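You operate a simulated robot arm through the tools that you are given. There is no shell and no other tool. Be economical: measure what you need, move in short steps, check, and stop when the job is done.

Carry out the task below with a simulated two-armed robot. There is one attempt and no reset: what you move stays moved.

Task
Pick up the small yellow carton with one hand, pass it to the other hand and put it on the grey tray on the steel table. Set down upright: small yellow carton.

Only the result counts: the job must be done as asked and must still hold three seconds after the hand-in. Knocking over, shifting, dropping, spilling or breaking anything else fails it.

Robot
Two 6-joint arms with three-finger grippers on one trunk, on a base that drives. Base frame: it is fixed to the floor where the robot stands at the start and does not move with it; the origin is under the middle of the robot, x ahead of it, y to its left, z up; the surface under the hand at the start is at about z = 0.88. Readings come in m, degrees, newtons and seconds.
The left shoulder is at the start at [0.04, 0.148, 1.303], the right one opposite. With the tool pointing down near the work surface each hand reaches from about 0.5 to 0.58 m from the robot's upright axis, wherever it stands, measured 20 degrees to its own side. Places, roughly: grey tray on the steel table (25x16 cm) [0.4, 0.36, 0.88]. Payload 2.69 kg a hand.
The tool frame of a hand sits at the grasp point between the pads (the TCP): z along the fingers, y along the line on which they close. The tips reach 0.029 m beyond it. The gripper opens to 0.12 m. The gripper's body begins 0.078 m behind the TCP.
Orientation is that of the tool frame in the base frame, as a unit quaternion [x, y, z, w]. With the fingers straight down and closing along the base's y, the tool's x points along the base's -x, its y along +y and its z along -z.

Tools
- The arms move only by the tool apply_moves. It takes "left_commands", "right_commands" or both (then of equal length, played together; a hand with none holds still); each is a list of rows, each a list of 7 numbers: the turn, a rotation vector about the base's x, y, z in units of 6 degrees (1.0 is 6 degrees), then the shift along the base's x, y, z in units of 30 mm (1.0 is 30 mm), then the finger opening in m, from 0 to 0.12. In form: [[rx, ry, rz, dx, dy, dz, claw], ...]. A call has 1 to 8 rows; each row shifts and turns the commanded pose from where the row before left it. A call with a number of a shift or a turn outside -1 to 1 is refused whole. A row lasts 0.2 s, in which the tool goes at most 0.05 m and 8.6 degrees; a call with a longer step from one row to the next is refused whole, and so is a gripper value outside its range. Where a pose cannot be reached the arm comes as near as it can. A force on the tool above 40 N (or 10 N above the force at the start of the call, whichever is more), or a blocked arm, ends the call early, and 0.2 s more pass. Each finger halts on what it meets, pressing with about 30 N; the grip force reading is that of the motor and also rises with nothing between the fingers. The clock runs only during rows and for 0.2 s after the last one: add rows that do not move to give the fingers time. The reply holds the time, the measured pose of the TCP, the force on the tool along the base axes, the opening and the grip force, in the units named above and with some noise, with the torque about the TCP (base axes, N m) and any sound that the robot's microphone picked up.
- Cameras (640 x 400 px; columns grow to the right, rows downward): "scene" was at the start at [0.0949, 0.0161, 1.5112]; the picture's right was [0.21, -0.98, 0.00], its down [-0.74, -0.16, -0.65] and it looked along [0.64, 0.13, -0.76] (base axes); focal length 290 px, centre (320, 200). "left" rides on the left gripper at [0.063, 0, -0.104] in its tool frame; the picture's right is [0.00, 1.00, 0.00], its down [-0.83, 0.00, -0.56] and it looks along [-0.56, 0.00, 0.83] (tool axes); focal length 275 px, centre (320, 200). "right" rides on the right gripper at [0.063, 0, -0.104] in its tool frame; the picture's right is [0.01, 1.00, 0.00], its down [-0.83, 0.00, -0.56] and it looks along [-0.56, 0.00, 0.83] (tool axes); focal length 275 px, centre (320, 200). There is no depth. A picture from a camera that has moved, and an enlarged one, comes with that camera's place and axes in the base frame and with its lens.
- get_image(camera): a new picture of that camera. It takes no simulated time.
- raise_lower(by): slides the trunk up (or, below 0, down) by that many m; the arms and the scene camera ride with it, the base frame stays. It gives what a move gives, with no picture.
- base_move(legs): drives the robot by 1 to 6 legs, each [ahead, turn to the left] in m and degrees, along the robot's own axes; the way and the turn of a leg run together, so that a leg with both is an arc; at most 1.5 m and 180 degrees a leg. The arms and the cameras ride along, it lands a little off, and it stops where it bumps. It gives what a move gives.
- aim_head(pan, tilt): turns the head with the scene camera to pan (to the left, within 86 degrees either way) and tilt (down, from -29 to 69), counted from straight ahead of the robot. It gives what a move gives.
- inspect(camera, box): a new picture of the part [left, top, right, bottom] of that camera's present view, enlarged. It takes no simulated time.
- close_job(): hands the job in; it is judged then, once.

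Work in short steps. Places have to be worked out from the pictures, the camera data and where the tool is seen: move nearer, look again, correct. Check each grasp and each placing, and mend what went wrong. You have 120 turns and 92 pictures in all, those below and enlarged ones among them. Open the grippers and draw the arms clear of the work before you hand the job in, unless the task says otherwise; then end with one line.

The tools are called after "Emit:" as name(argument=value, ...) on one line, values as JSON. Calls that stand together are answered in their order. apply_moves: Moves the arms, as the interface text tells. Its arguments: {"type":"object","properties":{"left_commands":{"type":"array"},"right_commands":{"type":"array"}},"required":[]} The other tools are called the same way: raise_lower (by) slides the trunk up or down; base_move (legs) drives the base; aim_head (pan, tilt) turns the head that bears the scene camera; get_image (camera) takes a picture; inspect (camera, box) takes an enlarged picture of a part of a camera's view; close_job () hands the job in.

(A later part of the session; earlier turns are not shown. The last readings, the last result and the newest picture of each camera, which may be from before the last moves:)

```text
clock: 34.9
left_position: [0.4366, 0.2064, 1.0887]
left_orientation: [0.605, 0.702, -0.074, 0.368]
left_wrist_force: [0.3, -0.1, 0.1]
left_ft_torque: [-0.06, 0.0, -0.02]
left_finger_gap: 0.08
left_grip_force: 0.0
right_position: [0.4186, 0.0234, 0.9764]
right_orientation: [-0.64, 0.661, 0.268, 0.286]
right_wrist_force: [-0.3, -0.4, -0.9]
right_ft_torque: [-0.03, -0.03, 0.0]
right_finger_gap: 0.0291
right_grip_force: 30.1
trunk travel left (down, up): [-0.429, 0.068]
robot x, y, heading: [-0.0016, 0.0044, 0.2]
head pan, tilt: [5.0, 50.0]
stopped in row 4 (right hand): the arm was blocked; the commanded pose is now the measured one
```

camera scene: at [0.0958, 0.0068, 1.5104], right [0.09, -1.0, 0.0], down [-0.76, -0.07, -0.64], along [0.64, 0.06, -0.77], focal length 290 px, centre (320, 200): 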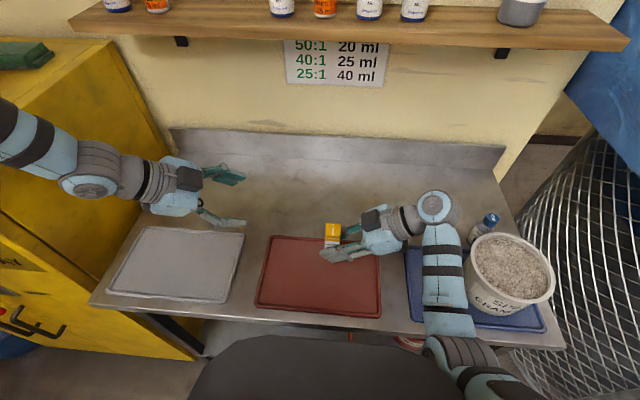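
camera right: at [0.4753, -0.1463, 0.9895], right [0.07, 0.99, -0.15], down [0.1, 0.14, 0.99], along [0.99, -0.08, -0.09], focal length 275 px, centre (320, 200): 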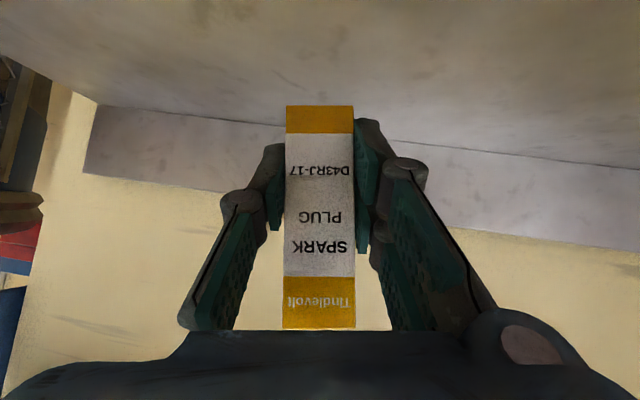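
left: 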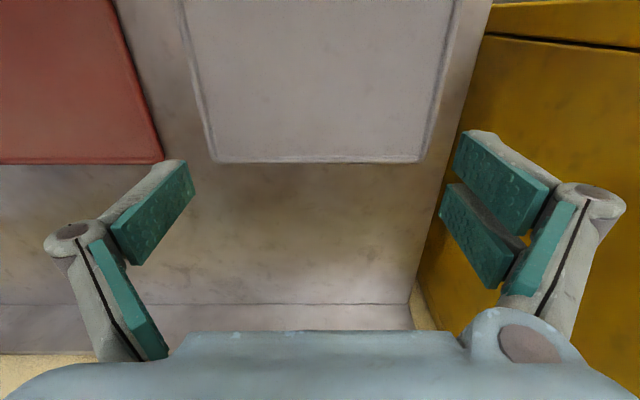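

The left arm seems held by a joint limit in its present elbow-up branch. I'll probe whether it comes inboard at greater height before choosing another scheme.

Emit:
apply_moves(left_commands=[[0, 0, 0, 0.2, -0.3, 0.8, 0.08], [0, 0, 0, 0.2, -0.3, 0.8, 0.08], [0, 0, 0, 0.2, -0.3, 0.8, 0.08], [0, 0, 0, 0.2, -0.3, 0.8, 0.08], [0, 0, 0, 0.2, -0.3, 0.8, 0.08], [0, 0, 0, 0, 0, 0, 0.08]])

Emit:
apply_moves(left_commands=[[0, -0.8, 0, 0.2, -0.3, -0.6, 0.08], [0, -0.8, 0, 0.2, -0.3, -0.6, 0.08], [0, -0.8, 0, 0.2, -0.3, -0.6, 0.08], [0, -0.8, 0, 0.2, -0.3, -0.6, 0.08], [0, 0, 0, 0, 0, 0, 0.08]])

Emit:
get_image(camera="scene")

```text
clock: 36.3
left_position: [0.3932, 0.1738, 1.1571]
left_orientation: [0.604, 0.703, -0.072, 0.37]
left_wrist_force: [0.3, -0.2, -0.4]
left_ft_torque: [0.0, 0.04, -0.06]
left_finger_gap: 0.08
left_grip_force: 0.1
left hand out of reach, approached as far as the arm can: row 1, 2, 3, 4, 5
right_position: [0.419, 0.0227, 0.9757]
right_orientation: [-0.64, 0.659, 0.27, 0.286]
right_wrist_force: [-0.2, 0.2, -0.3]
right_ft_torque: [-0.01, -0.02, 0.05]
right_finger_gap: 0.0292
right_grip_force: 29.5
trunk travel left (down, up): [-0.429, 0.068]
robot x, y, heading: [0.0009, -0.0022, 0.1]
head pan, tilt: [5.0, 50.0]
```

```text
clock: 37.5
left_position: [0.403, 0.1653, 1.0902]
left_orientation: [0.609, 0.631, 0.027, 0.48]
left_wrist_force: [-0.8, 0.2, 0.2]
left_ft_torque: [0.01, 0.0, 0.0]
left_finger_gap: 0.08
left_grip_force: 0.1
left hand out of reach, approached as far as the arm can: row 1, 2, 3, 4
right_position: [0.4187, 0.0221, 0.9755]
right_orientation: [-0.641, 0.66, 0.271, 0.285]
right_wrist_force: [0.1, 0.6, 0.0]
right_ft_torque: [0.03, 0.02, -0.01]
right_finger_gap: 0.0293
right_grip_force: 30.6
trunk travel left (down, up): [-0.429, 0.068]
robot x, y, heading: [-0.0034, -0.0012, -0.0]
head pan, tilt: [5.0, 50.0]
```

```text
65 pictures are left
camera scene: at [0.0956, 0.0066, 1.5104], right [0.09, -1.0, 0.0], down [-0.76, -0.07, -0.64], along [0.64, 0.06, -0.77], focal length 290 px, centre (320, 200)
```

scene: 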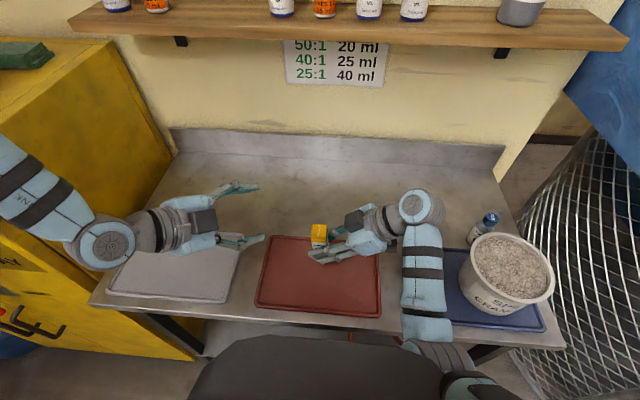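

The left now reaches (0.40, 0.165), so the gap to the carton is only about 13 cm. I'll check whether the right hand can get further left when closer to the body, fixing its small tilt error first.

Emit:
apply_moves(right_commands=[[0.3, 0, 0.15, -0.8, 0, 0.1, 0.02], [0.3, 0, 0.15, -0.8, 0, 0.1, 0.02], [0, 0, 0, -0.6, 0.5, 0.1, 0.02], [0, 0, 0, 0, 0.5, 0, 0.02], [0, 0, 0, 0, 0.5, 0, 0.02], [0, 0, 0, 0, 0, 0, 0.02]])

```text
clock: 38.5
left_position: [0.4054, 0.1672, 1.0909]
left_orientation: [0.61, 0.63, 0.028, 0.48]
left_wrist_force: [0.1, 0.2, 0.4]
left_ft_torque: [0.01, -0.05, -0.04]
left_finger_gap: 0.08
left_grip_force: 0.1
right_position: [0.3646, -0.0143, 0.949]
right_orientation: [-0.654, 0.673, 0.234, 0.256]
right_wrist_force: [0.1, 0.3, -0.7]
right_ft_torque: [0.02, 0.01, -0.01]
right_finger_gap: 0.0294
right_grip_force: 30.3
right hand out of reach, approached as far as the arm can: row 5
trunk travel left (down, up): [-0.429, 0.068]
robot x, y, heading: [0.0048, 0.0017, 0.1]
head pan, tilt: [5.0, 50.0]
stopped in row 5 (right hand): the arm was blocked; the commanded pose is now the measured one
```

The right does best around y≈0.02. Judging from the blocked directions, the left elbow stays high and outboard, so the left hand should come further inboard when raised toward shoulder height. I'll test that.

Emit:
apply_moves(left_commands=[[0, 0, 0, -0.1, -0.3, 0.9, 0.08], [0, 0, 0, -0.1, -0.3, 0.9, 0.08], [0, 0, 0, -0.1, -0.3, 0.9, 0.08], [0, 0, 0, -0.1, -0.3, 0.9, 0.08], [0, 0, 0, -0.1, -0.4, 0.9, 0.08], [0, 0, 0, -0.1, -0.4, 0.9, 0.08], [0, 0, 0, 0, 0, 0, 0.08]])

Emit:
get_image(camera="scene")

```text
clock: 40.1
left_position: [0.3838, 0.1546, 1.2532]
left_orientation: [0.608, 0.631, 0.026, 0.48]
left_wrist_force: [0.1, 0.7, 0.0]
left_ft_torque: [0.01, -0.01, 0.01]
left_finger_gap: 0.08
left_grip_force: 0.0
left hand out of reach, approached as far as the arm can: row 1, 2, 3, 4, 5, 6
right_position: [0.364, -0.0142, 0.9502]
right_orientation: [-0.654, 0.672, 0.234, 0.257]
right_wrist_force: [-0.3, -0.2, -0.8]
right_ft_torque: [0.0, -0.02, 0.02]
right_finger_gap: 0.0292
right_grip_force: 29.8
trunk travel left (down, up): [-0.429, 0.068]
robot x, y, heading: [-0.0005, -0.0001, -0.0]
head pan, tilt: [5.0, 50.0]
```

```text
64 pictures are left
camera scene: at [0.096, 0.0068, 1.5103], right [0.09, -1.0, 0.0], down [-0.76, -0.07, -0.64], along [0.64, 0.06, -0.77], focal length 290 px, centre (320, 200)
```

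scene: 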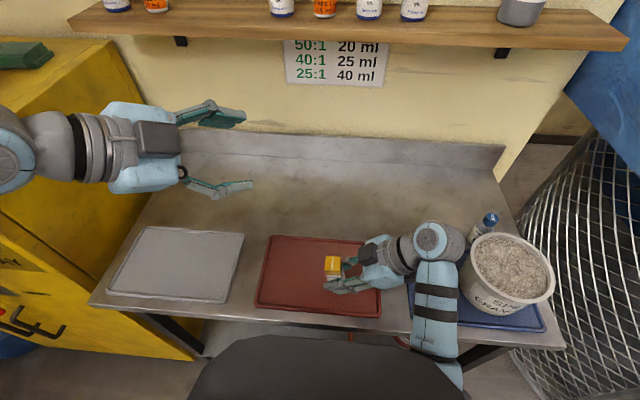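

Left inboard reach stays limited by its shoulder swing at every height. An in-air meeting isn't kinematically possible, so I'll pass the carton via the bare table behind the red tray: the right sets it down, the base turns, and the left takes it. First I'll return the right hand to its good pose at x≈0.55.

Emit:
apply_moves(right_commands=[[0.26, 0.03, 0.06, 0.9, 0, 0.15, 0.02], [0.26, 0.03, 0.06, 0.9, 0, 0.15, 0.02], [0.26, 0.03, 0.06, 0.9, 0, 0.15, 0.02], [0.26, 0.03, 0.06, 0.9, 0, 0.15, 0.02], [0.26, 0.03, 0.06, 0.9, 0, 0.15, 0.02], [0.26, 0.03, 0.05, 0.9, 0, 0.15, 0.02], [0, 0, 0, 0.8, 0, 0, 0.02], [0, 0, 0, 0, 0, 0, 0.02]])

Emit:
get_image(camera="scene")

```text
clock: 41.9
left_position: [0.3847, 0.1546, 1.2534]
left_orientation: [0.609, 0.631, 0.027, 0.48]
left_wrist_force: [0.0, -0.2, 0.0]
left_ft_torque: [-0.01, 0.01, -0.02]
left_finger_gap: 0.0802
left_grip_force: 0.0
right_position: [0.5403, -0.0162, 0.9799]
right_orientation: [0.64, -0.64, -0.3, -0.3]
right_wrist_force: [0.6, 0.1, -1.6]
right_ft_torque: [0.02, 0.01, -0.01]
right_finger_gap: 0.0296
right_grip_force: 29.9
right hand out of reach, approached as far as the arm can: row 7
trunk travel left (down, up): [-0.429, 0.068]
robot x, y, heading: [0.0003, 0.0009, 0.2]
head pan, tilt: [5.0, 50.0]
```

```text
63 pictures are left
camera scene: at [0.0952, 0.0065, 1.5104], right [0.09, -1.0, 0.0], down [-0.76, -0.07, -0.64], along [0.64, 0.06, -0.77], focal length 290 px, centre (320, 200)
```

scene: 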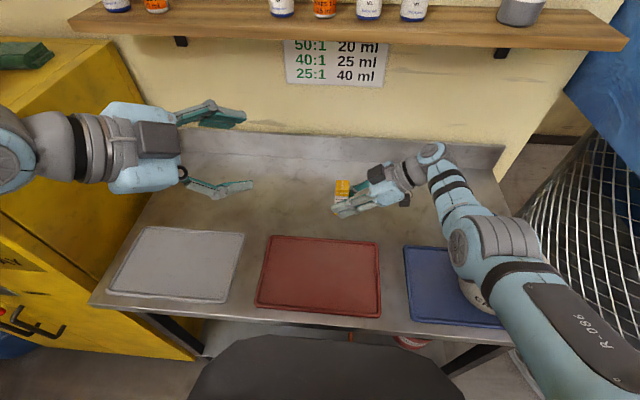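

The carton is upright at about (0.54, -0.006), clear of the red tray whose rear edge is near 0.497. When it was gripped on the table the TCP was at z=0.9165, so I'll lower to just above that.

Emit:
apply_moves(right_commands=[[0, 0, 0, 0, 0, -0.6, 0.02], [0, 0, 0, 0, 0, -0.6, 0.02], [0, 0, 0, 0, 0, -0.5, 0.02], [0, 0, 0, 0, 0, -0.25, 0.02], [0, 0, 0, 0, 0, 0, 0.02]])

Emit:
get_image(camera="right")

Emit:
inspect(camera="scene", box=[290, 140, 430, 230])

```text
clock: 43.1
left_position: [0.3848, 0.154, 1.253]
left_orientation: [0.608, 0.631, 0.028, 0.481]
left_wrist_force: [-0.2, -0.2, -1.2]
left_ft_torque: [0.02, 0.03, 0.01]
left_finger_gap: 0.0802
left_grip_force: 0.1
right_position: [0.526, -0.0197, 0.9398]
right_orientation: [-0.64, 0.64, 0.3, 0.3]
right_wrist_force: [0.8, 0.1, -0.9]
right_ft_torque: [-0.02, -0.02, 0.02]
right_finger_gap: 0.0291
right_grip_force: 29.8
right hand out of reach, approached as far as the arm can: row 1, 2, 3
trunk travel left (down, up): [-0.429, 0.068]
robot x, y, heading: [0.0021, -0.0014, 0.1]
head pan, tilt: [5.0, 50.0]
```

```text
62 pictures are left
camera right: at [0.5265, -0.1415, 0.958], right [-1.0, 0.0, 0.0], down [0.0, 0.11, 0.99], along [0.0, 0.99, -0.11], focal length 275 px, centre (320, 200)
```

right: 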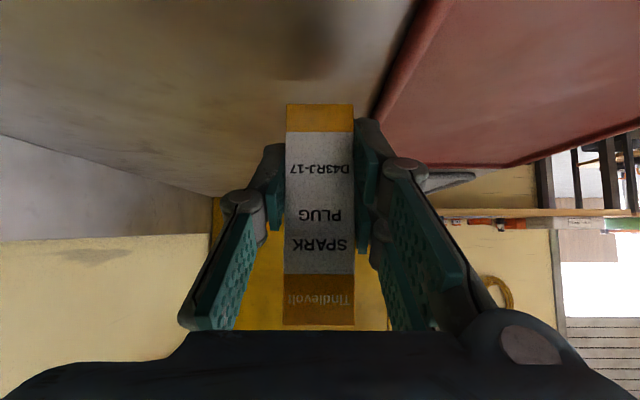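

```text
4.44 times, centred on (360, 185) of scene
camera zoom: at [0.0958, 0.0065, 1.5104], right [0.09, -1.0, 0.0], down [-0.76, -0.07, -0.64], along [0.64, 0.06, -0.77], focal length 1289 px, centre (142, 267)
```

zoom: 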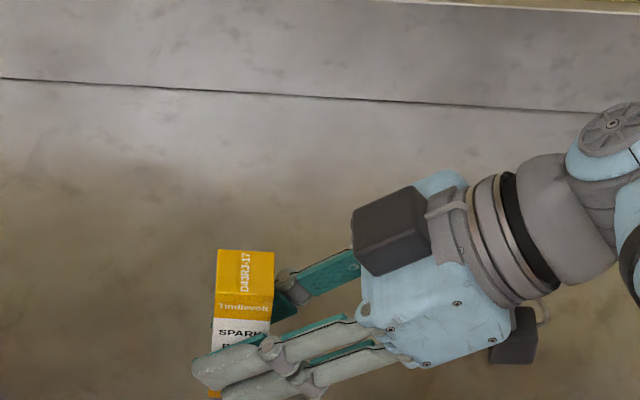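

The arm is at full stretch here. I'll raise the hand and reach out to x≈0.56, then lower the trunk to set the carton down.

Emit:
apply_moves(right_commands=[[0, 0, 0, 0, 0, 0.8, 0.02], [0, 0, 0, 0, 0, 0.8, 0.02], [0, 0, 0, 0.4, 0, 0.8, 0.02], [0, 0, 0, 0.5, 0, 0.5, 0.02], [0, 0, 0, 0.5, 0, 0, 0.02], [0, 0, 0, 0, 0, 0, 0.02]])

```text
clock: 44.5
left_position: [0.385, 0.1545, 1.2526]
left_orientation: [0.609, 0.631, 0.026, 0.48]
left_wrist_force: [-0.5, 0.7, -0.4]
left_ft_torque: [0.0, -0.01, -0.02]
left_finger_gap: 0.0798
left_grip_force: 0.1
right_position: [0.5555, -0.0213, 1.0217]
right_orientation: [-0.641, 0.641, 0.299, 0.3]
right_wrist_force: [0.3, -0.7, -0.7]
right_ft_torque: [0.05, -0.01, 0.01]
right_finger_gap: 0.0291
right_grip_force: 30.2
right hand out of reach, approached as far as the arm can: row 1, 2, 3, 4, 5
trunk travel left (down, up): [-0.429, 0.068]
robot x, y, heading: [-0.0027, -0.0001, 0.1]
head pan, tilt: [5.0, 50.0]
```

I'm at x=0.5555, z=1.022. The arm clears the bucket by several cm, so I'll lower the trunk by 9.5 cm to bring the carton about 1 cm above the table.

Emit:
raise_lower(by=-0.095)

Emit:
get_image(camera="scene")

Emit:
get_image(camera="right")

```text
clock: 45.8
left_position: [0.3841, 0.1551, 1.1565]
left_orientation: [0.608, 0.631, 0.027, 0.481]
left_wrist_force: [-1.0, -0.3, -0.3]
left_ft_torque: [0.01, -0.03, -0.01]
left_finger_gap: 0.0798
left_grip_force: 0.0
right_position: [0.5565, -0.0218, 0.9262]
right_orientation: [-0.64, 0.641, 0.3, 0.299]
right_wrist_force: [0.4, 0.1, -1.1]
right_ft_torque: [0.02, -0.03, 0.05]
right_finger_gap: 0.0294
right_grip_force: 29.8
trunk travel left (down, up): [-0.334, 0.163]
robot x, y, heading: [-0.0002, 0.0006, -0.1]
head pan, tilt: [5.0, 50.0]
```

```text
60 pictures are left
camera scene: at [0.0958, 0.0066, 1.4143], right [0.09, -1.0, 0.0], down [-0.76, -0.07, -0.64], along [0.64, 0.06, -0.77], focal length 290 px, centre (320, 200)
```

scene: 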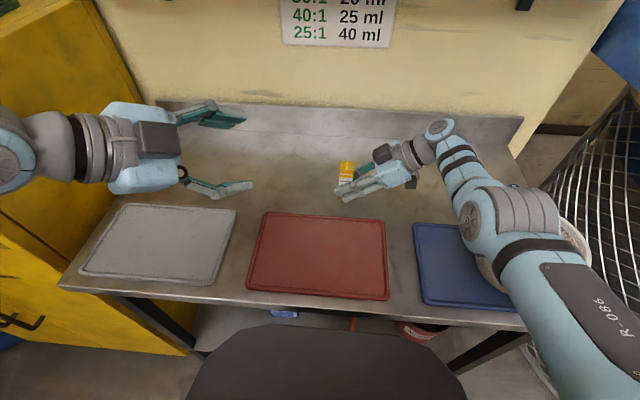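

```text
59 pictures are left
camera right: at [0.5566, -0.143, 0.9444], right [-1.0, 0.0, 0.0], down [0.0, 0.11, 0.99], along [0.0, 0.99, -0.11], focal length 275 px, centre (320, 200)
```

right: 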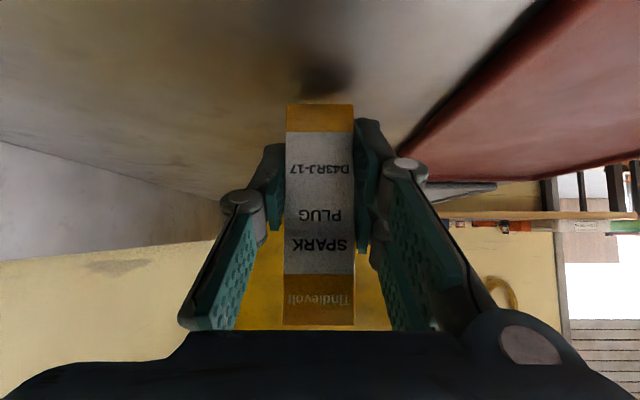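

There is about 1 cm left. I'll lower the last bit.

Emit:
raise_lower(by=-0.009)

Emit:
get_image(camera="right")

```text
clock: 46.4
left_position: [0.3849, 0.1547, 1.1474]
left_orientation: [0.608, 0.632, 0.028, 0.481]
left_wrist_force: [0.1, -0.6, -0.6]
left_ft_torque: [0.0, -0.03, 0.01]
left_finger_gap: 0.08
left_grip_force: 0.1
right_position: [0.5569, -0.0221, 0.9167]
right_orientation: [-0.64, 0.641, 0.299, 0.3]
right_wrist_force: [0.4, 0.0, 0.1]
right_ft_torque: [-0.03, -0.01, 0.03]
right_finger_gap: 0.0294
right_grip_force: 30.2
trunk travel left (down, up): [-0.325, 0.172]
robot x, y, heading: [0.0001, 0.0058, 0.0]
head pan, tilt: [5.0, 50.0]
```

```text
58 pictures are left
camera right: at [0.5566, -0.143, 0.9354], right [-1.0, 0.0, 0.0], down [0.0, 0.11, 0.99], along [0.0, 0.99, -0.11], focal length 275 px, centre (320, 200)
```

right: 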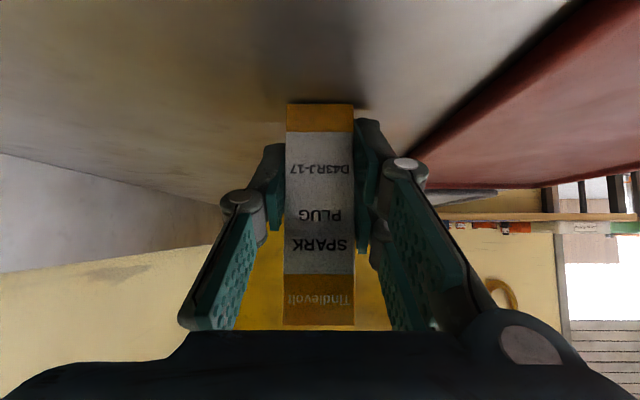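

The bottom is at the table and the force has risen to zero. I'll open the right fingers.

Emit:
apply_moves(right_commands=[[0, 0, 0, 0, 0, 0, 0.04], [0, 0, 0, 0, 0, 0, 0.06], [0, 0, 0, 0, 0, 0, 0.08], [0, 0, 0, 0, 0, 0, 0.08]])

Emit:
get_image(camera="right")

```text
clock: 47.4
left_position: [0.3854, 0.1548, 1.1471]
left_orientation: [0.608, 0.631, 0.027, 0.481]
left_wrist_force: [0.8, -0.1, -0.2]
left_ft_torque: [0.0, 0.03, 0.01]
left_finger_gap: 0.0799
left_grip_force: 0.2
right_position: [0.5568, -0.022, 0.9182]
right_orientation: [-0.639, 0.642, 0.299, 0.3]
right_wrist_force: [-0.3, 0.3, 0.8]
right_ft_torque: [0.02, -0.03, -0.02]
right_finger_gap: 0.0798
right_grip_force: 0.1
trunk travel left (down, up): [-0.325, 0.172]
robot x, y, heading: [-0.0011, -0.0019, 0.2]
head pan, tilt: [5.0, 50.0]
```

```text
57 pictures are left
camera right: at [0.5565, -0.143, 0.9355], right [-1.0, 0.0, 0.0], down [0.0, 0.11, 0.99], along [0.0, 0.99, -0.11], focal length 275 px, centre (320, 200)
```

right: 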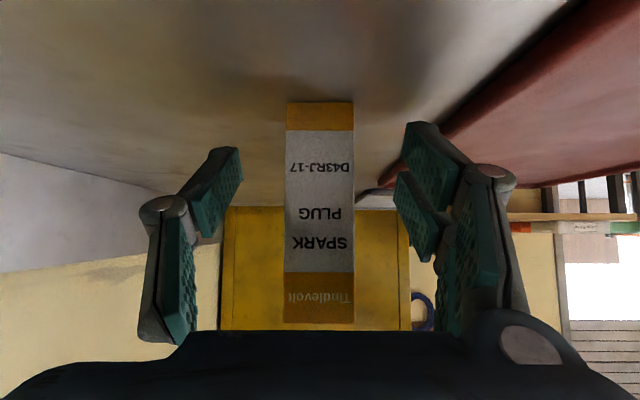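

The carton stands free. I'll lift the right hand straight up; its fingers straddle the carton with 2.5 cm on each side, and this avoids the bottle behind it.

Emit:
apply_moves(right_commands=[[0, 0, 0, 0, 0, 0.7, 0.08], [0, 0, 0, 0, 0, 0.8, 0.08], [0, 0, 0, 0, 0, 0.9, 0.08], [0, 0, 0, 0, 0, 0.9, 0.08], [0, 0, 0, 0, -0.2, 0.9, 0.08], [0, 0, 0, 0, -0.2, 0.9, 0.08], [0, 0, 0, 0, -0.2, 0.9, 0.08], [0, 0, 0, 0, 0, 0, 0.08]])

Emit:
get_image(camera="scene")

```text
clock: 49.2
left_position: [0.3859, 0.1544, 1.1474]
left_orientation: [0.608, 0.631, 0.027, 0.481]
left_wrist_force: [-0.2, -0.1, 1.1]
left_ft_torque: [-0.01, -0.01, 0.0]
left_finger_gap: 0.08
left_grip_force: 0.0
right_position: [0.5588, -0.0393, 1.0983]
right_orientation: [-0.64, 0.641, 0.3, 0.299]
right_wrist_force: [-0.1, 0.2, -0.1]
right_ft_torque: [-0.02, 0.0, 0.0]
right_finger_gap: 0.08
right_grip_force: 0.0
trunk travel left (down, up): [-0.325, 0.172]
robot x, y, heading: [0.0021, -0.0005, -0.2]
head pan, tilt: [5.0, 50.0]
```

```text
56 pictures are left
camera scene: at [0.0958, 0.0066, 1.4054], right [0.09, -1.0, 0.0], down [-0.76, -0.07, -0.64], along [0.64, 0.06, -0.77], focal length 290 px, centre (320, 200)
```

scene: 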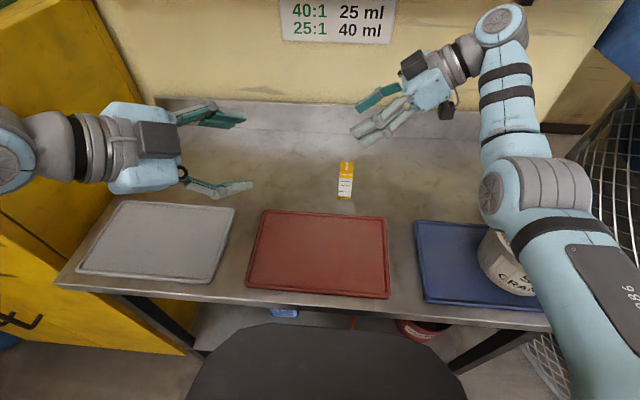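

The carton stands upright at about (0.557, -0.012) after release. I'll raise the trunk again, then return the left hand to vertical near its starting place.

Emit:
raise_lower(by=0.104)

Emit:
apply_moves(left_commands=[[0.65, 0.76, 0, 0, 0.7, -0.4, 0.1], [0.65, 0.76, 0, 0, 0.7, -0.4, 0.1], [0.65, 0.76, 0, 0, 0.7, -0.4, 0.1], [0.65, 0.76, 0, 0, 0.7, -0.4, 0.1], [0.65, 0.76, 0, 0, 0.7, -0.4, 0.1], [0.65, 0.76, 0, 0, 0.7, -0.4, 0.1], [0.65, 0.76, 0, 0, 0.7, -0.4, 0.1], [0.65, 0.76, 0, 0, 0.7, -0.4, 0.1]])

```text
clock: 50.5
left_position: [0.3849, 0.1539, 1.2535]
left_orientation: [0.609, 0.631, 0.026, 0.481]
left_wrist_force: [0.9, -0.4, -0.2]
left_ft_torque: [-0.03, 0.01, -0.05]
left_finger_gap: 0.0798
left_grip_force: 0.0
right_position: [0.5578, -0.0402, 1.2041]
right_orientation: [-0.64, 0.641, 0.299, 0.299]
right_wrist_force: [0.4, -0.2, -0.3]
right_ft_torque: [0.05, -0.02, 0.04]
right_finger_gap: 0.0802
right_grip_force: 0.0
trunk travel left (down, up): [-0.429, 0.068]
robot x, y, heading: [0.0004, -0.0015, -0.0]
head pan, tilt: [5.0, 50.0]
```

```text
clock: 52.3
left_position: [0.3888, 0.3138, 1.162]
left_orientation: [0.689, 0.716, 0.016, 0.113]
left_wrist_force: [0.2, 0.5, 0.3]
left_ft_torque: [-0.01, 0.0, 0.0]
left_finger_gap: 0.0998
left_grip_force: 0.0
left hand out of reach, approached as far as the arm can: row 2
right_position: [0.5582, -0.0388, 1.2029]
right_orientation: [-0.64, 0.642, 0.299, 0.299]
right_wrist_force: [-0.5, -0.2, -0.1]
right_ft_torque: [0.0, -0.03, -0.01]
right_finger_gap: 0.0801
right_grip_force: 0.0
trunk travel left (down, up): [-0.429, 0.068]
robot x, y, heading: [0.0024, -0.0022, -0.2]
head pan, tilt: [5.0, 50.0]
```

The left is nearly vertical and, at this yaw of -88°, sits further inboard than before. I'll finish levelling and test inboard motion again at this yaw.

Emit:
apply_moves(left_commands=[[0.65, 0.76, 0, 0, 0, -0.4, 0.1], [0.65, 0.76, 0, 0, 0, -0.4, 0.1], [0, 0, 0, 0.5, -0.5, 0, 0.1], [0, 0, 0, 0.5, -0.5, 0, 0.1], [0, 0, 0, 0.5, -0.5, 0, 0.1], [0, 0, 0, 0, 0, 0, 0.1]])

```text
clock: 53.7
left_position: [0.3721, 0.3443, 1.1318]
left_orientation: [0.694, 0.72, 0.01, 0.011]
left_wrist_force: [-0.2, -0.2, -0.4]
left_ft_torque: [0.02, -0.03, -0.02]
left_finger_gap: 0.0998
left_grip_force: 0.1
left hand out of reach, approached as far as the arm can: row 1, 2, 3, 4, 5
right_position: [0.5586, -0.0384, 1.2047]
right_orientation: [-0.64, 0.641, 0.299, 0.3]
right_wrist_force: [-1.0, -0.1, -0.2]
right_ft_torque: [0.01, 0.03, -0.01]
right_finger_gap: 0.08
right_grip_force: 0.1
trunk travel left (down, up): [-0.429, 0.068]
robot x, y, heading: [0.0041, -0.0012, -0.0]
head pan, tilt: [5.0, 50.0]
```

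The same limit holds, so I'll turn the base about 48° to the right. First I'll pull the right hand in and look at what lies on the right side of the swing.

Emit:
apply_moves(right_commands=[[0, 0, 0, -0.8, -0.1, 0, 0.08], [0, 0, 0, -0.8, -0.1, 0, 0.08], [0, 0, 0, -0.8, -0.1, 0, 0.08], [0, 0, 0, -0.8, -0.1, 0, 0.08], [0, 0, 0, 0, 0, 0, 0.08]])

Emit:
aim_head(pan=-65, tilt=30)

Emit:
get_image(camera="scene")

```text
clock: 54.9
left_position: [0.3726, 0.3433, 1.133]
left_orientation: [0.694, 0.72, 0.011, 0.009]
left_wrist_force: [-0.4, -0.2, 0.4]
left_ft_torque: [0.01, 0.01, -0.04]
left_finger_gap: 0.1002
left_grip_force: 0.1
right_position: [0.5069, -0.0378, 1.1834]
right_orientation: [-0.64, 0.64, 0.3, 0.3]
right_wrist_force: [-0.3, 0.4, 0.0]
right_ft_torque: [-0.03, -0.01, 0.02]
right_finger_gap: 0.0801
right_grip_force: 0.0
right hand out of reach, approached as far as the arm can: row 2, 3, 4
trunk travel left (down, up): [-0.429, 0.068]
robot x, y, heading: [0.0008, -0.0013, 0.0]
head pan, tilt: [5.0, 50.0]
```

```text
clock: 56.4
left_position: [0.3725, 0.3437, 1.1318]
left_orientation: [0.694, 0.72, 0.01, 0.009]
left_wrist_force: [0.0, 0.6, -0.1]
left_ft_torque: [0.02, 0.02, -0.01]
left_finger_gap: 0.1003
left_grip_force: 0.1
right_position: [0.5059, -0.0391, 1.1831]
right_orientation: [-0.64, 0.641, 0.299, 0.3]
right_wrist_force: [-0.3, -0.2, 0.2]
right_ft_torque: [0.0, 0.01, 0.03]
right_finger_gap: 0.0802
right_grip_force: 0.1
trunk travel left (down, up): [-0.429, 0.068]
robot x, y, heading: [-0.0034, -0.0012, -0.1]
head pan, tilt: [-65.0, 30.0]
```

```text
55 pictures are left
camera scene: at [0.0572, -0.082, 1.5399], right [-0.91, -0.42, 0.0], down [-0.21, 0.45, -0.87], along [0.37, -0.78, -0.5], focal length 290 px, centre (320, 200)
```

scene: 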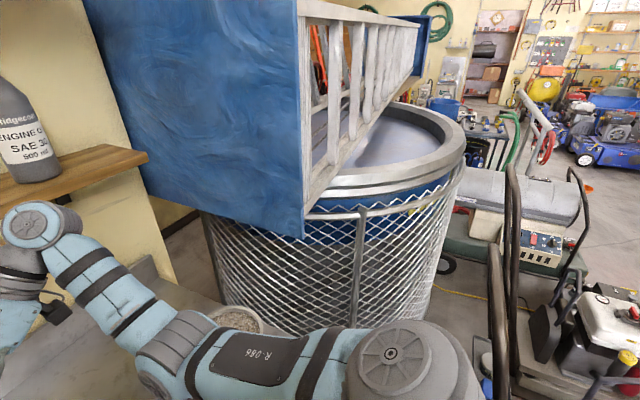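

The swing area on the right is clear: the barrel is about 1 m away. I'll turn the base right in two steps.

Emit:
base_move(legs=[[0, -24]])

Emit:
aim_head(pan=25, tilt=45)

Emit:
get_image(camera="scene")

```text
clock: 58.0
left_position: [0.4807, 0.1618, 1.1316]
left_orientation: [0.83, 0.558, 0.007, 0.011]
left_wrist_force: [-1.2, -0.4, -0.3]
left_ft_torque: [-0.01, 0.0, -0.01]
left_finger_gap: 0.1002
left_grip_force: 0.1
right_position: [0.4452, -0.2414, 1.1835]
right_orientation: [-0.491, 0.761, 0.23, 0.357]
right_wrist_force: [0.5, -0.2, -0.2]
right_ft_torque: [0.0, 0.0, 0.01]
right_finger_gap: 0.0799
right_grip_force: 0.2
trunk travel left (down, up): [-0.429, 0.068]
robot x, y, heading: [0.0006, 0.0017, -24.1]
head pan, tilt: [-65.0, 30.0]
```

```text
clock: 59.6
left_position: [0.4799, 0.1608, 1.1318]
left_orientation: [0.829, 0.559, 0.008, 0.012]
left_wrist_force: [-0.2, -0.1, -1.0]
left_ft_torque: [0.02, 0.0, 0.02]
left_finger_gap: 0.0998
left_grip_force: 0.0
right_position: [0.4446, -0.2428, 1.1834]
right_orientation: [-0.491, 0.761, 0.229, 0.357]
right_wrist_force: [-0.6, 0.2, -1.0]
right_ft_torque: [0.0, 0.04, 0.0]
right_finger_gap: 0.0802
right_grip_force: 0.1
trunk travel left (down, up): [-0.429, 0.068]
robot x, y, heading: [0.0007, 0.002, -24.1]
head pan, tilt: [25.0, 45.0]
```

```text
54 pictures are left
camera scene: at [0.0986, -0.0074, 1.5173], right [0.01, -1.0, 0.0], down [-0.71, -0.01, -0.71], along [0.71, 0.01, -0.71], focal length 290 px, centre (320, 200)
```

scene: 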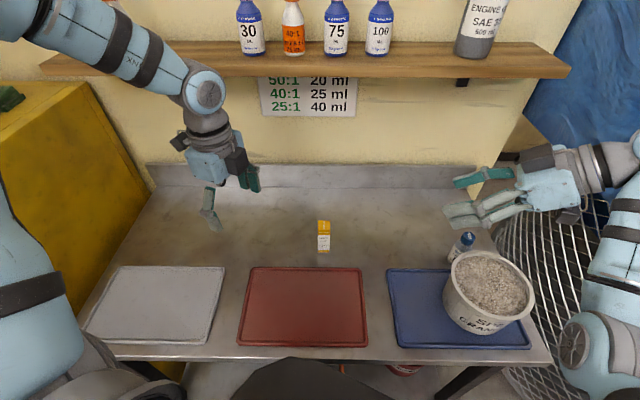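

The left elbow would pass close to the shelf on a full turn. A tilted left grasp, mirroring the right's and pointing along -y, needs only about 34° total, so I'll turn 10° more.

Emit:
base_move(legs=[[0, -10]])

Emit:
get_image(camera="scene")

```text
clock: 60.7
left_position: [0.5004, 0.0778, 1.1309]
left_orientation: [0.875, 0.484, 0.006, 0.013]
left_wrist_force: [-0.5, -0.4, 0.2]
left_ft_torque: [0.0, 0.0, 0.0]
left_finger_gap: 0.0999
left_grip_force: 0.1
right_position: [0.3963, -0.3154, 1.1846]
right_orientation: [-0.423, 0.802, 0.197, 0.374]
right_wrist_force: [-0.4, 0.5, -1.9]
right_ft_torque: [0.01, -0.04, 0.0]
right_finger_gap: 0.08
right_grip_force: 0.1
trunk travel left (down, up): [-0.429, 0.068]
robot x, y, heading: [-0.0009, -0.0008, -34.3]
head pan, tilt: [25.0, 45.0]
```

```text
53 pictures are left
camera scene: at [0.0967, -0.0217, 1.5172], right [-0.16, -0.99, 0.0], down [-0.7, 0.11, -0.71], along [0.7, -0.12, -0.71], focal length 290 px, centre (320, 200)
```

scene: 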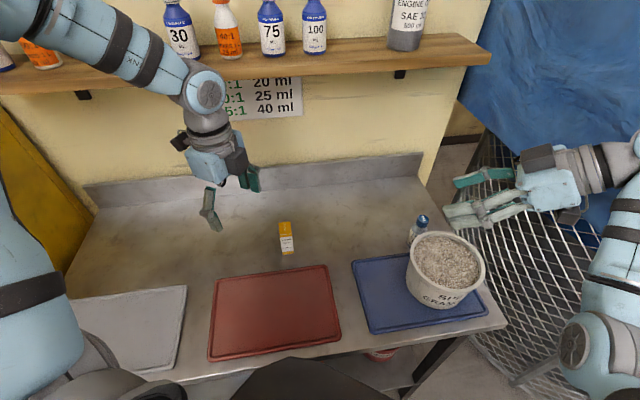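

The left hand is vertical at yaw -122°, above and left of the carton. I'll yaw it to -90° first, then tilt it toward -y.

Emit:
apply_moves(left_commands=[[0, 0, 0.9, 0, 0.1, 0, 0.1], [0, 0, 0.9, 0, 0.1, 0, 0.1], [0, 0, 0.9, 0, 0.1, 0, 0.1], [0, 0, 0.9, 0, 0.1, 0, 0.1], [0, 0, 0.9, 0, 0.1, 0, 0.1], [0, 0, 0.85, 0, 0.1, 0, 0.1], [-1, 0, 0, 0, 0, 0, 0.1], [-1, 0, 0, 0, 0, 0, 0.1]])

Emit:
apply_moves(left_commands=[[-1, 0, 0, 0.2, -0.1, 0, 0.1], [-1, 0, 0, 0.2, -0.1, 0, 0.1], [-1, 0, 0, 0.2, -0.1, 0, 0.1], [-1, 0, 0, 0.2, -0.1, 0, 0.1], [-1, 0, 0, 0.2, -0.1, 0, 0.1], [-1, 0, 0, 0.2, -0.1, 0, 0.1], [0, 0, 0, 0, 0, 0, 0.1]])

Emit:
get_image(camera="scene")

```text
clock: 62.5
left_position: [0.5002, 0.095, 1.1314]
left_orientation: [0.703, 0.703, -0.065, 0.084]
left_wrist_force: [0.0, 0.1, 0.1]
left_ft_torque: [-0.04, -0.03, 0.01]
left_finger_gap: 0.0999
left_grip_force: 0.0
right_position: [0.3961, -0.3147, 1.1831]
right_orientation: [-0.424, 0.801, 0.197, 0.375]
right_wrist_force: [-0.7, 0.3, -0.2]
right_ft_torque: [-0.01, 0.01, -0.01]
right_finger_gap: 0.0798
right_grip_force: 0.1
trunk travel left (down, up): [-0.429, 0.068]
robot x, y, heading: [-0.0007, -0.0014, -34.2]
head pan, tilt: [25.0, 45.0]
```

```text
clock: 64.1
left_position: [0.5388, 0.0726, 1.1319]
left_orientation: [0.643, 0.649, -0.278, 0.297]
left_wrist_force: [0.1, 0.0, -0.6]
left_ft_torque: [0.03, 0.01, -0.01]
left_finger_gap: 0.1001
left_grip_force: 0.0
left hand out of reach, approached as far as the arm can: row 6
right_position: [0.3955, -0.3182, 1.1818]
right_orientation: [-0.422, 0.801, 0.198, 0.376]
right_wrist_force: [0.4, 0.4, -0.1]
right_ft_torque: [-0.03, 0.02, -0.01]
right_finger_gap: 0.0799
right_grip_force: 0.0
trunk travel left (down, up): [-0.429, 0.068]
robot x, y, heading: [0.0006, 0.0046, -34.4]
head pan, tilt: [25.0, 45.0]
```

```text
52 pictures are left
camera scene: at [0.0953, -0.0252, 1.5173], right [-0.16, -0.99, 0.0], down [-0.7, 0.11, -0.71], along [0.7, -0.11, -0.71], focal length 290 px, centre (320, 200)
```

scene: 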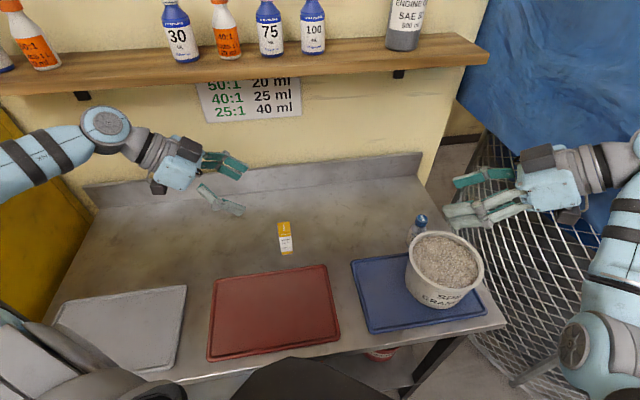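

The orientation is nearly perfect: pointing -y at 48° tilt and closing along x. I'll approach to above the carton at z≈1.03.

Emit:
apply_moves(left_commands=[[0, 0, 0, 0.15, -0.6, -0.8, 0.1], [0, 0, 0, 0.15, -0.6, -0.8, 0.1], [0, 0, 0, 0.15, -0.6, -0.8, 0.1], [0, 0, 0, 0.15, -0.6, -0.8, 0.1], [0, 0, 0, 0, 0, 0, 0.1]])

Emit:
get_image(camera="left")

Emit:
get_image(camera="scene")

```text
clock: 65.3
left_position: [0.5585, 0.0018, 1.0351]
left_orientation: [0.643, 0.649, -0.278, 0.296]
left_wrist_force: [-0.8, -0.6, 0.7]
left_ft_torque: [-0.01, -0.02, -0.01]
left_finger_gap: 0.1001
left_grip_force: 0.1
right_position: [0.397, -0.3173, 1.1827]
right_orientation: [-0.422, 0.801, 0.198, 0.376]
right_wrist_force: [0.2, 0.3, 0.1]
right_ft_torque: [-0.03, 0.02, 0.02]
right_finger_gap: 0.0799
right_grip_force: 0.1
trunk travel left (down, up): [-0.429, 0.068]
robot x, y, heading: [-0.0004, -0.0028, -34.1]
head pan, tilt: [25.0, 45.0]
```

```text
51 pictures are left
camera left: at [0.5557, 0.1216, 1.0571], right [1.0, 0.02, 0.02], down [-0.02, -0.14, 0.99], along [0.02, -0.99, -0.14], focal length 275 px, centre (320, 200)
```

left: 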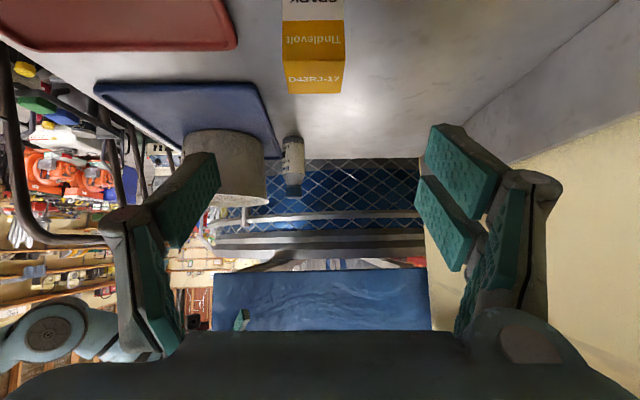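

```text
50 pictures are left
camera scene: at [0.0959, -0.0244, 1.5173], right [-0.16, -0.99, 0.0], down [-0.7, 0.11, -0.71], along [0.7, -0.11, -0.71], focal length 290 px, centre (320, 200)
```

scene: 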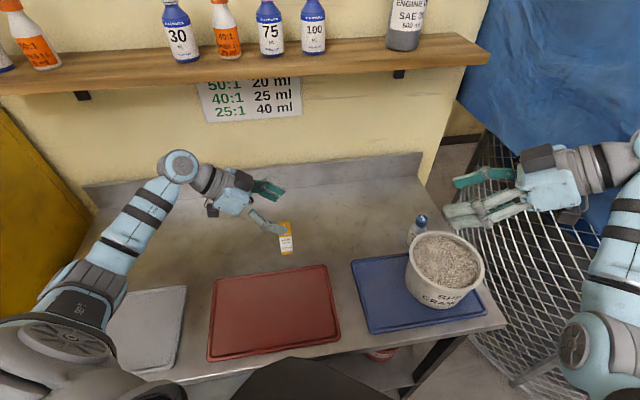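

The left arm has swung into a new elbow-forward branch, so a real hand-to-hand pass may now be possible. I'll test inboard reach above the carton: up, then toward -y.

Emit:
apply_moves(left_commands=[[0, 0, 0, 0, 0, 0.8, 0.1], [0, 0, 0, 0, -0.4, 0.8, 0.1], [0, 0, 0, 0, -0.8, 0, 0.1], [0, 0, 0, 0, -0.8, 0, 0.1], [0, 0, 0, 0, -0.8, 0, 0.1], [0, 0, 0, 0, -0.8, 0, 0.1], [0, 0, 0, 0, 0, 0, 0.1]])

Emit:
get_image(camera="scene")

```text
clock: 66.9
left_position: [0.5564, -0.1082, 1.0836]
left_orientation: [0.643, 0.649, -0.279, 0.297]
left_wrist_force: [0.0, -0.2, 0.5]
left_ft_torque: [0.0, 0.03, -0.02]
left_finger_gap: 0.0999
left_grip_force: 0.1
right_position: [0.396, -0.3168, 1.1829]
right_orientation: [-0.423, 0.801, 0.198, 0.376]
right_wrist_force: [0.3, -0.3, -0.9]
right_ft_torque: [-0.01, 0.01, 0.03]
right_finger_gap: 0.0801
right_grip_force: 0.0
trunk travel left (down, up): [-0.429, 0.068]
robot x, y, heading: [0.0026, -0.0006, -34.1]
head pan, tilt: [25.0, 45.0]
```

```text
49 pictures are left
camera scene: at [0.0958, -0.0244, 1.5173], right [-0.16, -0.99, 0.0], down [-0.7, 0.11, -0.71], along [0.7, -0.11, -0.71], focal length 290 px, centre (320, 200)
```

scene: 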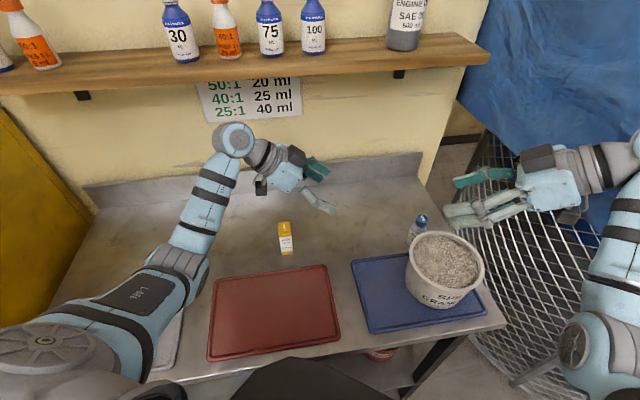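

It reaches freely. I'll push 8 cm further to be sure it passes the old limit.

Emit:
apply_moves(left_commands=[[0, 0, 0, -0.2, -0.7, 0.3, 0.1], [0, 0, 0, -0.2, -0.7, 0.3, 0.1], [0, 0, 0, -0.2, -0.7, 0.3, 0.1], [0, 0, 0, -0.2, -0.6, 0.3, 0.1], [0, 0, 0, 0, 0, 0, 0.1]])

```text
clock: 68.1
left_position: [0.5317, -0.189, 1.1196]
left_orientation: [0.643, 0.649, -0.278, 0.296]
left_wrist_force: [0.3, -0.3, -0.3]
left_ft_torque: [-0.01, 0.02, -0.01]
left_finger_gap: 0.1
left_grip_force: 0.1
right_position: [0.3963, -0.3169, 1.1838]
right_orientation: [-0.423, 0.801, 0.198, 0.375]
right_wrist_force: [0.6, -0.5, -0.1]
right_ft_torque: [0.02, 0.0, 0.0]
right_finger_gap: 0.08
right_grip_force: 0.1
trunk travel left (down, up): [-0.429, 0.068]
robot x, y, heading: [-0.0027, 0.0007, -34.1]
head pan, tilt: [25.0, 45.0]
```

The left arm now reaches well past the old limit, so a true in-air hand-over is possible. I'll turn the base back; the left hand passes over the carton with 11 cm of clearance. Then I'll regrip with the right.

Emit:
base_move(legs=[[0, 34.2]])

Emit:
aim_head(pan=5, tilt=50)

Emit:
get_image(camera="scene")

```text
clock: 70.2
left_position: [0.5464, 0.1442, 1.1196]
left_orientation: [0.423, 0.81, -0.178, 0.364]
left_wrist_force: [-0.8, 0.0, -0.1]
left_ft_torque: [-0.03, -0.01, -0.01]
left_finger_gap: 0.1
left_grip_force: 0.0
right_position: [0.5061, -0.0394, 1.1829]
right_orientation: [0.64, -0.64, -0.3, -0.301]
right_wrist_force: [-0.2, -0.3, -0.7]
right_ft_torque: [0.0, -0.03, -0.01]
right_finger_gap: 0.0801
right_grip_force: 0.0
trunk travel left (down, up): [-0.429, 0.068]
robot x, y, heading: [0.0014, -0.0005, -0.2]
head pan, tilt: [25.0, 45.0]
```

```text
clock: 71.0
left_position: [0.5468, 0.1436, 1.1203]
left_orientation: [0.423, 0.81, -0.178, 0.366]
left_wrist_force: [-0.8, 0.7, -1.0]
left_ft_torque: [0.01, 0.01, 0.0]
left_finger_gap: 0.1
left_grip_force: 0.1
right_position: [0.5059, -0.0379, 1.1837]
right_orientation: [0.64, -0.64, -0.299, -0.3]
right_wrist_force: [0.2, -0.3, 0.3]
right_ft_torque: [0.0, 0.0, 0.0]
right_finger_gap: 0.0802
right_grip_force: 0.0
trunk travel left (down, up): [-0.429, 0.068]
robot x, y, heading: [-0.0015, -0.0013, 0.0]
head pan, tilt: [5.0, 50.0]
```

```text
48 pictures are left
camera scene: at [0.0957, 0.007, 1.5104], right [0.09, -1.0, 0.0], down [-0.76, -0.07, -0.64], along [0.64, 0.06, -0.77], focal length 290 px, centre (320, 200)
```

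scene: 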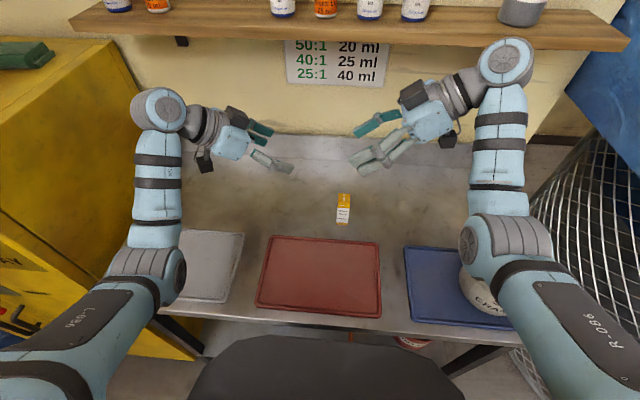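

Both arms are now mirror-symmetric and the carton stands between them. I'll yaw the left hand to point -y and bring the right hand over the carton.

Emit:
apply_moves(left_commands=[[0, 0, -0.95, 0, -0.1, 0, 0.08], [0, 0, -0.95, 0, -0.1, 0, 0.08], [0, 0, -0.95, 0, -0.1, 0, 0.08], [0, 0, -0.95, 0, -0.1, 0, 0.08], [0, 0, -0.95, 0, -0.1, 0, 0.08], [0, 0, -0.95, 0, -0.1, 0, 0.08], [0, 0, 0, 0, 0, 0, 0.08]], right_commands=[[0, 0, 0, 0.28, 0.05, -0.35, 0.08], [0, 0, 0, 0.28, 0.05, -0.35, 0.08], [0, 0, 0, 0.28, 0.05, -0.35, 0.08], [0, 0, 0, 0.28, 0.05, -0.35, 0.08], [0, 0, 0, 0.28, 0.05, -0.35, 0.08], [0, 0, 0, 0.28, 0.05, -0.35, 0.08], [0, 0, 0, 0, 0, 0, 0.08]])

```text
clock: 72.6
left_position: [0.5464, 0.1257, 1.1212]
left_orientation: [0.643, 0.65, -0.278, 0.296]
left_wrist_force: [0.2, -0.3, -0.1]
left_ft_torque: [0.0, -0.01, 0.02]
left_finger_gap: 0.0802
left_grip_force: 0.1
right_position: [0.5552, -0.0297, 1.1199]
right_orientation: [-0.64, 0.64, 0.3, 0.301]
right_wrist_force: [0.8, -0.1, 0.0]
right_ft_torque: [-0.01, -0.02, 0.0]
right_finger_gap: 0.08
right_grip_force: 0.1
trunk travel left (down, up): [-0.429, 0.068]
robot x, y, heading: [-0.0015, 0.0011, 0.1]
head pan, tilt: [5.0, 50.0]
```

Both hands are set. I'll lower the trunk 10.4 cm, which leaves the right fingers just above the carton top.

Emit:
raise_lower(by=-0.104)

Emit:
get_image(camera="right")

Emit:
get_image(camera="scene")

```text
clock: 74.0
left_position: [0.5464, 0.1274, 1.0153]
left_orientation: [0.642, 0.65, -0.279, 0.296]
left_wrist_force: [-0.9, 0.9, 0.2]
left_ft_torque: [-0.01, -0.02, -0.02]
left_finger_gap: 0.08
left_grip_force: 0.2
right_position: [0.556, -0.029, 1.0154]
right_orientation: [0.64, -0.64, -0.3, -0.3]
right_wrist_force: [-0.3, 0.1, 0.2]
right_ft_torque: [0.05, 0.01, -0.02]
right_finger_gap: 0.0801
right_grip_force: 0.1
trunk travel left (down, up): [-0.325, 0.172]
robot x, y, heading: [-0.0004, -0.0011, 0.1]
head pan, tilt: [5.0, 50.0]
```

```text
47 pictures are left
camera right: at [0.5567, -0.1502, 1.0329], right [-1.0, 0.0, 0.0], down [0.0, 0.1, 0.99], along [0.0, 0.99, -0.1], focal length 275 px, centre (320, 200)
```

right: 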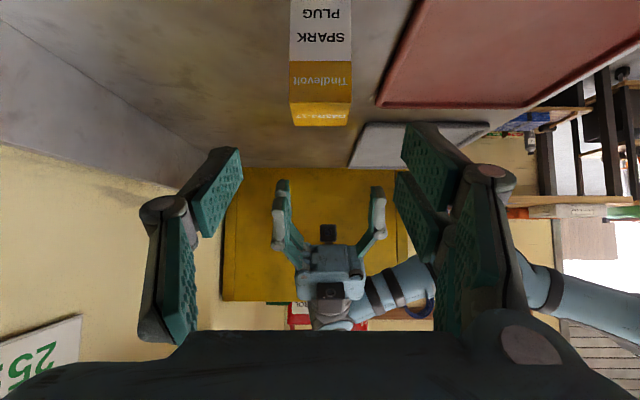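

```text
46 pictures are left
camera scene: at [0.0956, 0.0067, 1.4054], right [0.09, -1.0, 0.0], down [-0.76, -0.07, -0.64], along [0.64, 0.06, -0.77], focal length 290 px, centre (320, 200)
```

scene: 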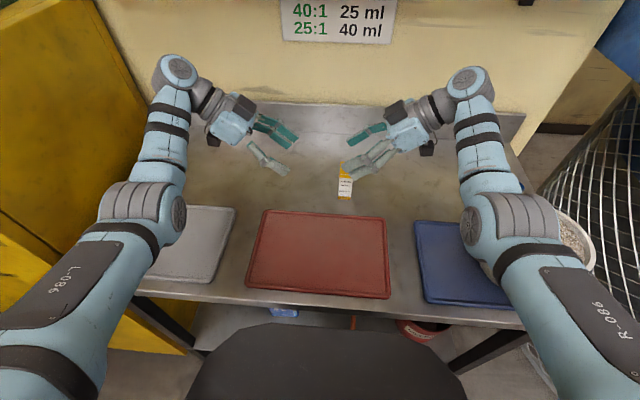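

The carton is centred at column 320. I'll lower the right hand to the grasp height, z≈0.918.

Emit:
apply_moves(right_commands=[[0, 0, 0, 0, 0.06, -0.85, 0.08], [0, 0, 0, 0, 0.06, -0.85, 0.08], [0, 0, 0, 0, 0.06, -0.85, 0.08], [0, 0, 0, 0, 0.06, -0.7, 0.08], [0, 0, 0, 0, 0, 0, 0.08]])

Emit:
get_image(camera="right")

```text
clock: 75.2
left_position: [0.5474, 0.1261, 1.0158]
left_orientation: [0.642, 0.65, -0.279, 0.297]
left_wrist_force: [0.1, 0.4, -0.2]
left_ft_torque: [-0.03, 0.01, 0.0]
left_finger_gap: 0.0798
left_grip_force: 0.2
right_position: [0.5549, -0.0229, 0.9178]
right_orientation: [-0.64, 0.64, 0.3, 0.301]
right_wrist_force: [0.8, 0.3, 0.4]
right_ft_torque: [-0.04, 0.01, -0.02]
right_finger_gap: 0.0799
right_grip_force: 0.0
trunk travel left (down, up): [-0.325, 0.172]
robot x, y, heading: [-0.0003, -0.0009, -0.1]
head pan, tilt: [5.0, 50.0]
```

```text
45 pictures are left
camera right: at [0.5563, -0.1431, 0.9356], right [-1.0, 0.0, 0.0], down [-0.01, 0.1, 0.99], along [0.0, 0.99, -0.1], focal length 275 px, centre (320, 200)
```

right: 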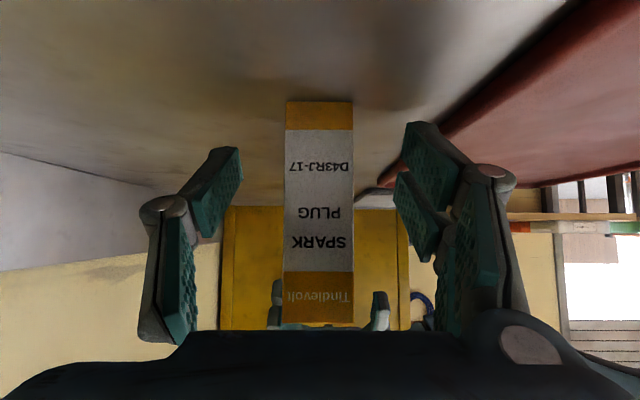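

The hand is at the same grasp pose as before. I'll close and then raise the trunk 5 cm to lift.

Emit:
apply_moves(right_commands=[[0, 0, 0, 0, 0, 0, 0.05], [0, 0, 0, 0, 0, 0, 0.02], [0, 0, 0, 0, 0, 0, 0.02], [0, 0, 0, 0, 0, 0, 0.02]])

Emit:
raise_lower(by=0.05)

Emit:
get_image(camera="left")

```text
clock: 76.2
left_position: [0.5464, 0.1266, 1.0155]
left_orientation: [0.642, 0.65, -0.279, 0.297]
left_wrist_force: [0.4, 0.9, -0.1]
left_ft_torque: [0.01, 0.03, 0.0]
left_finger_gap: 0.0799
left_grip_force: 0.0
right_position: [0.5563, -0.0226, 0.9181]
right_orientation: [-0.64, 0.641, 0.299, 0.301]
right_wrist_force: [-0.3, 0.4, 0.9]
right_ft_torque: [0.01, -0.03, 0.0]
right_finger_gap: 0.029
right_grip_force: 30.1
trunk travel left (down, up): [-0.325, 0.172]
robot x, y, heading: [0.0047, 0.0009, 0.0]
head pan, tilt: [5.0, 50.0]
```

```text
clock: 77.1
left_position: [0.5475, 0.1261, 1.0652]
left_orientation: [0.642, 0.65, -0.278, 0.297]
left_wrist_force: [0.8, -0.3, -0.7]
left_ft_torque: [0.03, -0.02, -0.02]
left_finger_gap: 0.0804
left_grip_force: 0.1
right_position: [0.5571, -0.0226, 0.9679]
right_orientation: [0.641, -0.64, -0.3, -0.299]
right_wrist_force: [-1.1, -0.1, -1.1]
right_ft_torque: [-0.03, -0.01, -0.02]
right_finger_gap: 0.0292
right_grip_force: 30.0
trunk travel left (down, up): [-0.375, 0.122]
robot x, y, heading: [-0.0004, -0.0011, -0.1]
head pan, tilt: [5.0, 50.0]
```

```text
44 pictures are left
camera left: at [0.5445, 0.2459, 1.0878], right [1.0, 0.02, 0.02], down [-0.02, -0.14, 0.99], along [0.02, -0.99, -0.14], focal length 275 px, centre (320, 200)
```

left: 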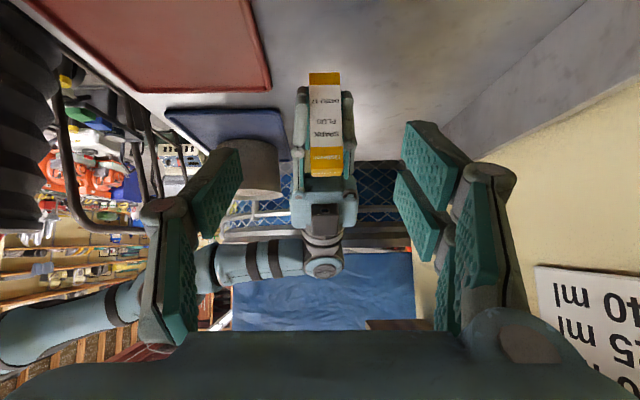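

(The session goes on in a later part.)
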